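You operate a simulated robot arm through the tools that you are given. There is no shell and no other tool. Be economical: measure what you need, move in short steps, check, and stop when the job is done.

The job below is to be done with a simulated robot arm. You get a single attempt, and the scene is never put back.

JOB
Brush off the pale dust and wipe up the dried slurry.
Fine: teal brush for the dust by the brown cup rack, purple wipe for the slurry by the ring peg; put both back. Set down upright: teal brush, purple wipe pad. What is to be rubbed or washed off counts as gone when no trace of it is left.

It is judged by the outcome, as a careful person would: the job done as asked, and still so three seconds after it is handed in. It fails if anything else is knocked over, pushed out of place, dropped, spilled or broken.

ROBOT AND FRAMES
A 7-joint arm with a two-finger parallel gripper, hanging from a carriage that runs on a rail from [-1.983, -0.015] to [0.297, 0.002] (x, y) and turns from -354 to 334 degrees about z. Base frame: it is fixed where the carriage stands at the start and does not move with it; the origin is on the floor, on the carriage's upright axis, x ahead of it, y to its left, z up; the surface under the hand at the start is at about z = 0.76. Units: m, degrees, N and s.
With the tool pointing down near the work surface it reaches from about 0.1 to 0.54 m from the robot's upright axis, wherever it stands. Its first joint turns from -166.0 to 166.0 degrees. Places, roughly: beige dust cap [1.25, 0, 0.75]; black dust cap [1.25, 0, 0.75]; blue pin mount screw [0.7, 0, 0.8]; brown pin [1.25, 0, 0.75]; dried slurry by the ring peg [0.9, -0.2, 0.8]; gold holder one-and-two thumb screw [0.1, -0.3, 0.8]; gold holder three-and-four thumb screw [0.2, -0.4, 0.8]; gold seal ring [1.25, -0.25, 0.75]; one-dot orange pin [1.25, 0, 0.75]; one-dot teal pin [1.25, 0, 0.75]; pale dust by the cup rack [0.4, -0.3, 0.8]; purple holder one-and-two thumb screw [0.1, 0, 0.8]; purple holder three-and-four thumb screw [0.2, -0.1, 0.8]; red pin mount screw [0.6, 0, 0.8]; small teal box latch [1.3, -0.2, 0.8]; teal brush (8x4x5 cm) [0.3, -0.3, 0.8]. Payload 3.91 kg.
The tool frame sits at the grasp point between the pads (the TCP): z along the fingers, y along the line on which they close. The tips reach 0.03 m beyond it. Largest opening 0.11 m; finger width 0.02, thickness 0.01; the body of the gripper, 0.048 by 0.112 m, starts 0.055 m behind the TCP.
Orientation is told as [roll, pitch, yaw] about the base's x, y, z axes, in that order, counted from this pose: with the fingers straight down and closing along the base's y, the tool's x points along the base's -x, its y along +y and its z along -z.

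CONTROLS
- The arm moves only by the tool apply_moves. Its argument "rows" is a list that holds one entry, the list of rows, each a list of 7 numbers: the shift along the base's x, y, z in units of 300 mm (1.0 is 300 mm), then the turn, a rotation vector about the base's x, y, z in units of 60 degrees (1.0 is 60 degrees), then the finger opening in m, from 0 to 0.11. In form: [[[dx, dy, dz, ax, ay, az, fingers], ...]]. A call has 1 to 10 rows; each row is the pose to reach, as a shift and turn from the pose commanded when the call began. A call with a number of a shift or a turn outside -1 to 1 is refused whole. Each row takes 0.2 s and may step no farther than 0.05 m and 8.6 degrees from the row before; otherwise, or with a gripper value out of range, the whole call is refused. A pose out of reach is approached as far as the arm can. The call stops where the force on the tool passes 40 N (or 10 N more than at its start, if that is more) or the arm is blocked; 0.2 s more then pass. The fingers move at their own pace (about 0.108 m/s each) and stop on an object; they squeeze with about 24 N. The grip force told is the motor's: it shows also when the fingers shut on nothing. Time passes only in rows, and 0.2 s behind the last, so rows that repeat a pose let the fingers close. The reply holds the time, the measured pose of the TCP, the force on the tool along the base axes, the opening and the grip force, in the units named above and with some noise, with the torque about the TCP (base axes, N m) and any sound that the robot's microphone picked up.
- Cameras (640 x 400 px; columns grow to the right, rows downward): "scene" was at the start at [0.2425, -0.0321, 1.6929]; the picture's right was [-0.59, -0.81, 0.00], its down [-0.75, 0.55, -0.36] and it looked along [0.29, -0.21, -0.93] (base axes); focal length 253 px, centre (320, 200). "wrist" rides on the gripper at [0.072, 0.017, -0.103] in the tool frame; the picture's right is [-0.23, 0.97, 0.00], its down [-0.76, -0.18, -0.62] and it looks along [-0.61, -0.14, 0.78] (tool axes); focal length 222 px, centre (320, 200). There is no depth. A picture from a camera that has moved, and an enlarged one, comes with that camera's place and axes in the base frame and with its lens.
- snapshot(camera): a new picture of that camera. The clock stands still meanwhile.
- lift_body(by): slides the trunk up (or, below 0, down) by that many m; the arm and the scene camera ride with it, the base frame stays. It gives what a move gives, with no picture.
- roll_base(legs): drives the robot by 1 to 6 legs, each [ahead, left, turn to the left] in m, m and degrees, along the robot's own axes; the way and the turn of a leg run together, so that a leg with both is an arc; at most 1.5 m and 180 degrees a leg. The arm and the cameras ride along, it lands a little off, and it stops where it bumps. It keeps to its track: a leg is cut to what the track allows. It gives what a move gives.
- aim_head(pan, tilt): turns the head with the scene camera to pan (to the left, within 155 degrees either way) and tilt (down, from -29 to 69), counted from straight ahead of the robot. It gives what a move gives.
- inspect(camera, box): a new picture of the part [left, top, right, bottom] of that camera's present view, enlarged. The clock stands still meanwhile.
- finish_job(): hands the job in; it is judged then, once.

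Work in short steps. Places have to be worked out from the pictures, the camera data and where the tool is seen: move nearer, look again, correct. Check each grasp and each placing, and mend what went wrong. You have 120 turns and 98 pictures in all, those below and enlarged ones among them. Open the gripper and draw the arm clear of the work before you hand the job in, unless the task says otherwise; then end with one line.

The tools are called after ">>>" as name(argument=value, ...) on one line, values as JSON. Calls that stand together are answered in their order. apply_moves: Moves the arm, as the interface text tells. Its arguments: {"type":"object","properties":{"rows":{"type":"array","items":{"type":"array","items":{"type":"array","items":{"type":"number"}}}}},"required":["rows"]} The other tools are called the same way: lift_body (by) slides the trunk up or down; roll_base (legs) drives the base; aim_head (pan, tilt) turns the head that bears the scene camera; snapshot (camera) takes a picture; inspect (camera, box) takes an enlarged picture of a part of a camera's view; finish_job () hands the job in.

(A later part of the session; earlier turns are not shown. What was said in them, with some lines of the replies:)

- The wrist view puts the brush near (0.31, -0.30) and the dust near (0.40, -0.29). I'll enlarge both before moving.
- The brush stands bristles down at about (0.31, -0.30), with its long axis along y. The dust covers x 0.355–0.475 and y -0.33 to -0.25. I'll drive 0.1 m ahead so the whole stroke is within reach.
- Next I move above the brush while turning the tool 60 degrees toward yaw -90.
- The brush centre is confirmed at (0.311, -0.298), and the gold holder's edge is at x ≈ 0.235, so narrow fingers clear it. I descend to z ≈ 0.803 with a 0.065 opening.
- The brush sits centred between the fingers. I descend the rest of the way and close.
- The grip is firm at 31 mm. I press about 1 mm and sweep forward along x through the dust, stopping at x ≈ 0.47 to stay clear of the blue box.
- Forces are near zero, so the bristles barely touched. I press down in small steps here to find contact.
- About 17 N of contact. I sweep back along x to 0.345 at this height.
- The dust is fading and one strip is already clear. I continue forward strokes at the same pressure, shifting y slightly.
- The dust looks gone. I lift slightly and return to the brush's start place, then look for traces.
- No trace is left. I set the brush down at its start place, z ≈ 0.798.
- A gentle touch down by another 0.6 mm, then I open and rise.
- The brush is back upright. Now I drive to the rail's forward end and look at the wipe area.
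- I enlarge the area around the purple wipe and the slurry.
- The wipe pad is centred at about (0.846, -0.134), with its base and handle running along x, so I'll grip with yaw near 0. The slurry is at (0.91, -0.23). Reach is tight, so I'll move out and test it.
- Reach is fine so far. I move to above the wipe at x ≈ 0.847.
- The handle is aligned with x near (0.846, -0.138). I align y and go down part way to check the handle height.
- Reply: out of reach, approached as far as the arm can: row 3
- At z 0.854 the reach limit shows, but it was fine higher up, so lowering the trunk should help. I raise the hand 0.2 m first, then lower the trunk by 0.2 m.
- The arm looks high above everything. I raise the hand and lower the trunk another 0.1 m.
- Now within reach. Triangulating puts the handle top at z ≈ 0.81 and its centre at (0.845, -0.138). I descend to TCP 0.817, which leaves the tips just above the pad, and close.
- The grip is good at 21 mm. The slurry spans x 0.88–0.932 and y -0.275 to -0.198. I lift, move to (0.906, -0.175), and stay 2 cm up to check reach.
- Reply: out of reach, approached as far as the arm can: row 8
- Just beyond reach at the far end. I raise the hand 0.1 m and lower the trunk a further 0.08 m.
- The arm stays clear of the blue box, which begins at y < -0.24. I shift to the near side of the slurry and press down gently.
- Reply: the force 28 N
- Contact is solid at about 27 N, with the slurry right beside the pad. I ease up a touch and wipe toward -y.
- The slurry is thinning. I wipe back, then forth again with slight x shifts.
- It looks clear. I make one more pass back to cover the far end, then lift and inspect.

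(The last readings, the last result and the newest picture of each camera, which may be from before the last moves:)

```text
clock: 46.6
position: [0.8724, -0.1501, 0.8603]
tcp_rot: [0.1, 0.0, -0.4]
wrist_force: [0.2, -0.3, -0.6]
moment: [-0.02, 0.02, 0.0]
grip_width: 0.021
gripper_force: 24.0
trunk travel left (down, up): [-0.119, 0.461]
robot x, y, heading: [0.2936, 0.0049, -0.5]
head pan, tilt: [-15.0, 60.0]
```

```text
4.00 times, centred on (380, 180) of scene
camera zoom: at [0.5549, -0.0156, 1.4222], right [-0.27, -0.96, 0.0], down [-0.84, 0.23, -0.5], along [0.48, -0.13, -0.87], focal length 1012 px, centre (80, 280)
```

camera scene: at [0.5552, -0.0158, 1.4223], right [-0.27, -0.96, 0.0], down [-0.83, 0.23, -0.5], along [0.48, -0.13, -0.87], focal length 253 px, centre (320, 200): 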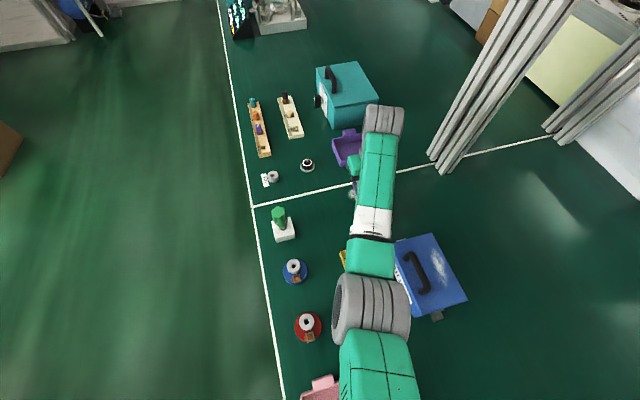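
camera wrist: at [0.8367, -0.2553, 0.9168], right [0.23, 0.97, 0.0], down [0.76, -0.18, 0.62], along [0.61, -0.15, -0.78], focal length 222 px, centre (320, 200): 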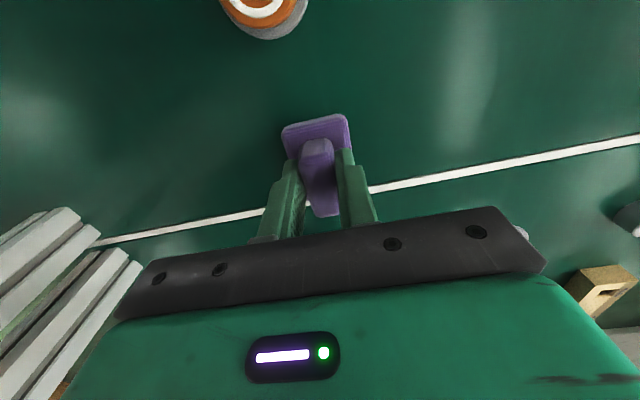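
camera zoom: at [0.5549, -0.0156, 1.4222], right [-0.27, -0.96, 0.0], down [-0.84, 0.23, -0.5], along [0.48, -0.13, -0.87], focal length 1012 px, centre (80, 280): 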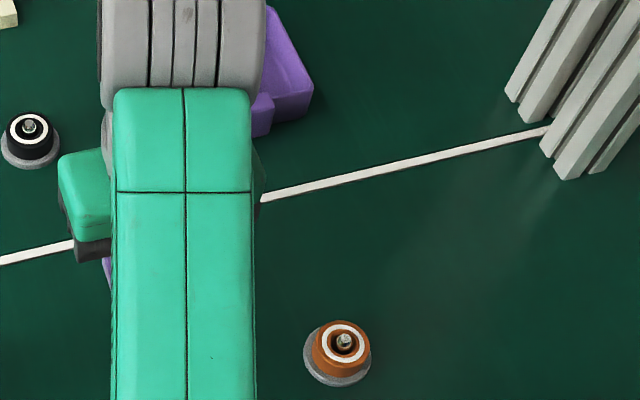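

The surface is clean. I return the wipe to (0.8455, -0.137) and lower it.

>>> apply_moves(rows=[[[-0.05, 0.02, 0, 0, 0, 0, 0.01], [-0.09, 0.043, -0.03, 0, 0, 0, 0.01], [-0.09, 0.043, -0.09, 0, 0, 0, 0.01], [-0.09, 0.043, -0.13, 0, 0, 0, 0.01], [-0.09, 0.043, -0.149, 0, 0, 0, 0.01]]])

```text
clock: 47.8
position: [0.8475, -0.1399, 0.8148]
tcp_rot: [0.0, 0.0, -0.3]
wrist_force: [-2.7, 1.7, 5.6]
moment: [0.06, 0.16, -0.01]
grip_width: 0.0209
gripper_force: 24.1
trunk travel left (down, up): [-0.119, 0.461]
robot x, y, heading: [0.2949, 0.0006, -0.3]
head pan, tilt: [-15.0, 60.0]
```

It touches the surface with about 6 N. I open the fingers and rise straight up.

>>> apply_moves(rows=[[[0, 0, 0, 0, 0, 0, 0.03], [0, 0, 0, 0, 0, 0, 0.05], [0, 0, 0, 0, 0, 0, 0.05], [0, 0, 0.1, 0, 0, 0, 0.05], [0, 0, 0.25, 0, 0, 0, 0.05], [0, 0, 0.4, 0, 0, 0, 0.05], [0, 0, 0.55, 0, 0, 0, 0.05], [-0.1, 0, 0.7, 0, 0, 0, 0.05], [-0.2, 0, 0.8, 0, 0, 0, 0.05], [-0.35, 0, 0.8, 0, 0, 0, 0.05]]])

>>> inspect(camera="wrist", box=[160, 60, 420, 222])

>>> snapshot(camera="wrist")

```text
refused: row 8 steps farther than a row can; nothing moved
```

```text
2.46 times, centred on (290, 141) of wrist
camera zoom: at [0.774, -0.1229, 0.9166], right [0.23, 0.97, 0.0], down [0.76, -0.18, 0.62], along [0.61, -0.15, -0.78], focal length 547 px, centre (394, 345)
```

zoom: 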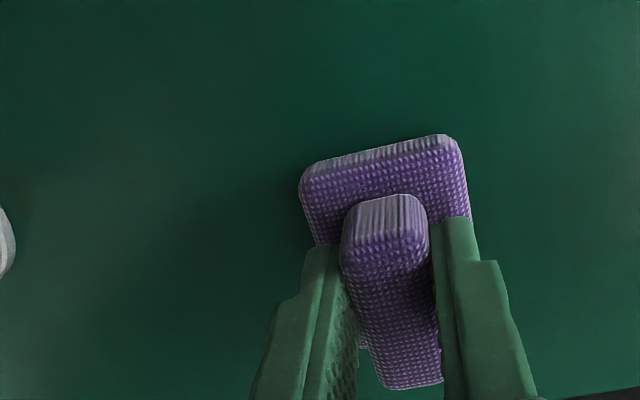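

```text
65 pictures are left
camera wrist: at [0.774, -0.1229, 0.9166], right [0.23, 0.97, 0.0], down [0.76, -0.18, 0.62], along [0.61, -0.15, -0.78], focal length 222 px, centre (320, 200)
```

wrist: 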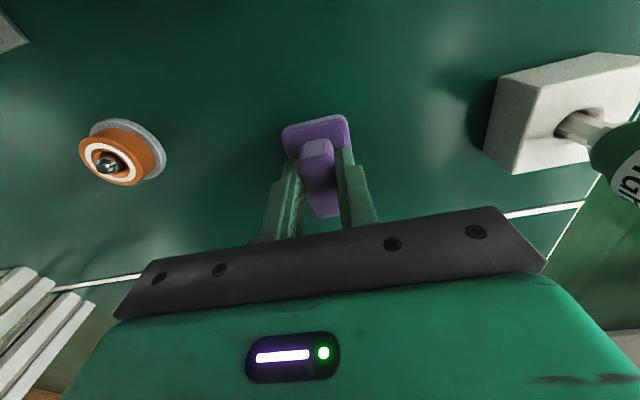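

That call was refused because a step was too long, so I repeat it with smaller ones.

>>> apply_moves(rows=[[[0, 0, 0, 0, 0, 0, 0.03], [0, 0, 0, 0, 0, 0, 0.05], [0, 0, 0, 0, 0, 0, 0.05], [0, 0, 0.1, 0, 0, 0, 0.05], [0, 0, 0.2, 0, 0, 0, 0.05], [0, 0, 0.32, 0, 0, 0, 0.05], [0, 0, 0.44, 0, 0, 0, 0.05], [0, 0, 0.56, 0, 0, 0, 0.05], [-0.1, 0, 0.66, 0, 0, 0, 0.05], [-0.2, 0, 0.76, 0, 0, 0, 0.05]]])

>>> snapshot(camera="wrist")

```text
clock: 50.0
position: [0.7875, -0.1372, 1.0425]
tcp_rot: [0.0, 0.0, -0.3]
wrist_force: [-0.3, 1.0, -0.3]
moment: [-0.01, -0.04, -0.02]
grip_width: 0.05
gripper_force: 0.0
trunk travel left (down, up): [-0.119, 0.461]
robot x, y, heading: [0.2919, 0.0035, -0.1]
head pan, tilt: [-15.0, 60.0]
```

```text
64 pictures are left
camera wrist: at [0.7144, -0.121, 1.1456], right [0.23, 0.97, 0.0], down [0.76, -0.18, 0.62], along [0.6, -0.14, -0.78], focal length 222 px, centre (320, 200)
```

wrist: 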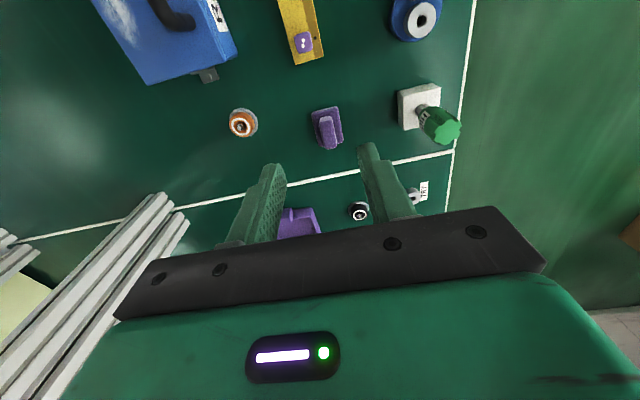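

The wipe stands upright at its place. I raise the trunk back up and take a last look at both work areas.

>>> inspect(camera="wrist", box=[200, 80, 400, 210])

>>> lift_body(by=0.28)

>>> aim_head(pan=-30, tilt=66)

>>> snapshot(camera="scene")

```text
3.08 times, centred on (300, 145) of wrist
camera zoom: at [0.7144, -0.121, 1.1456], right [0.23, 0.97, 0.0], down [0.76, -0.18, 0.62], along [0.6, -0.14, -0.78], focal length 684 px, centre (382, 369)
```

zoom: 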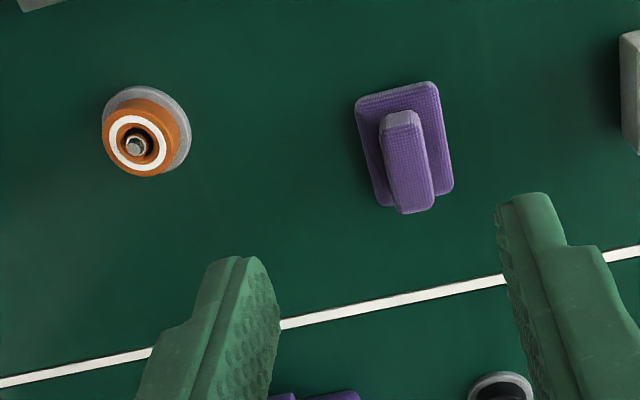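

```text
clock: 52.8
position: [0.7875, -0.1375, 1.3224]
tcp_rot: [0.1, -0.1, -0.4]
wrist_force: [0.1, 0.5, 0.0]
moment: [0.0, 0.05, -0.02]
grip_width: 0.0501
gripper_force: 0.0
trunk travel left (down, up): [-0.399, 0.181]
robot x, y, heading: [0.292, 0.0038, -0.5]
head pan, tilt: [-15.0, 60.0]
```

```text
clock: 53.6
position: [0.7877, -0.1377, 1.3237]
tcp_rot: [0.0, 0.0, -0.5]
wrist_force: [0.0, 0.1, -0.1]
moment: [0.0, 0.01, -0.01]
grip_width: 0.0504
gripper_force: 0.0
trunk travel left (down, up): [-0.399, 0.181]
robot x, y, heading: [0.2931, -0.0016, -0.6]
head pan, tilt: [-30.0, 66.0]
```

```text
62 pictures are left
camera scene: at [0.5422, -0.0281, 1.6957], right [-0.51, -0.86, 0.0], down [-0.79, 0.46, -0.41], along [0.35, -0.21, -0.91], focal length 253 px, centre (320, 200)
```

scene: 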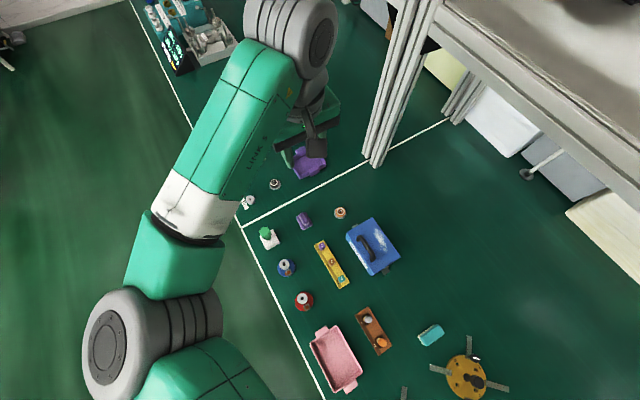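

Both patches are gone, both tools stand upright where they started, and the arm is clear, so I hand the job in.

>>> finish_job()

```text
The job is handed in.
```

The dust by the brown cup rack and the slurry by the ring peg are both gone, with no trace in the last pictures. The teal brush and purple wipe pad are back upright in their places, and nothing else was moved.
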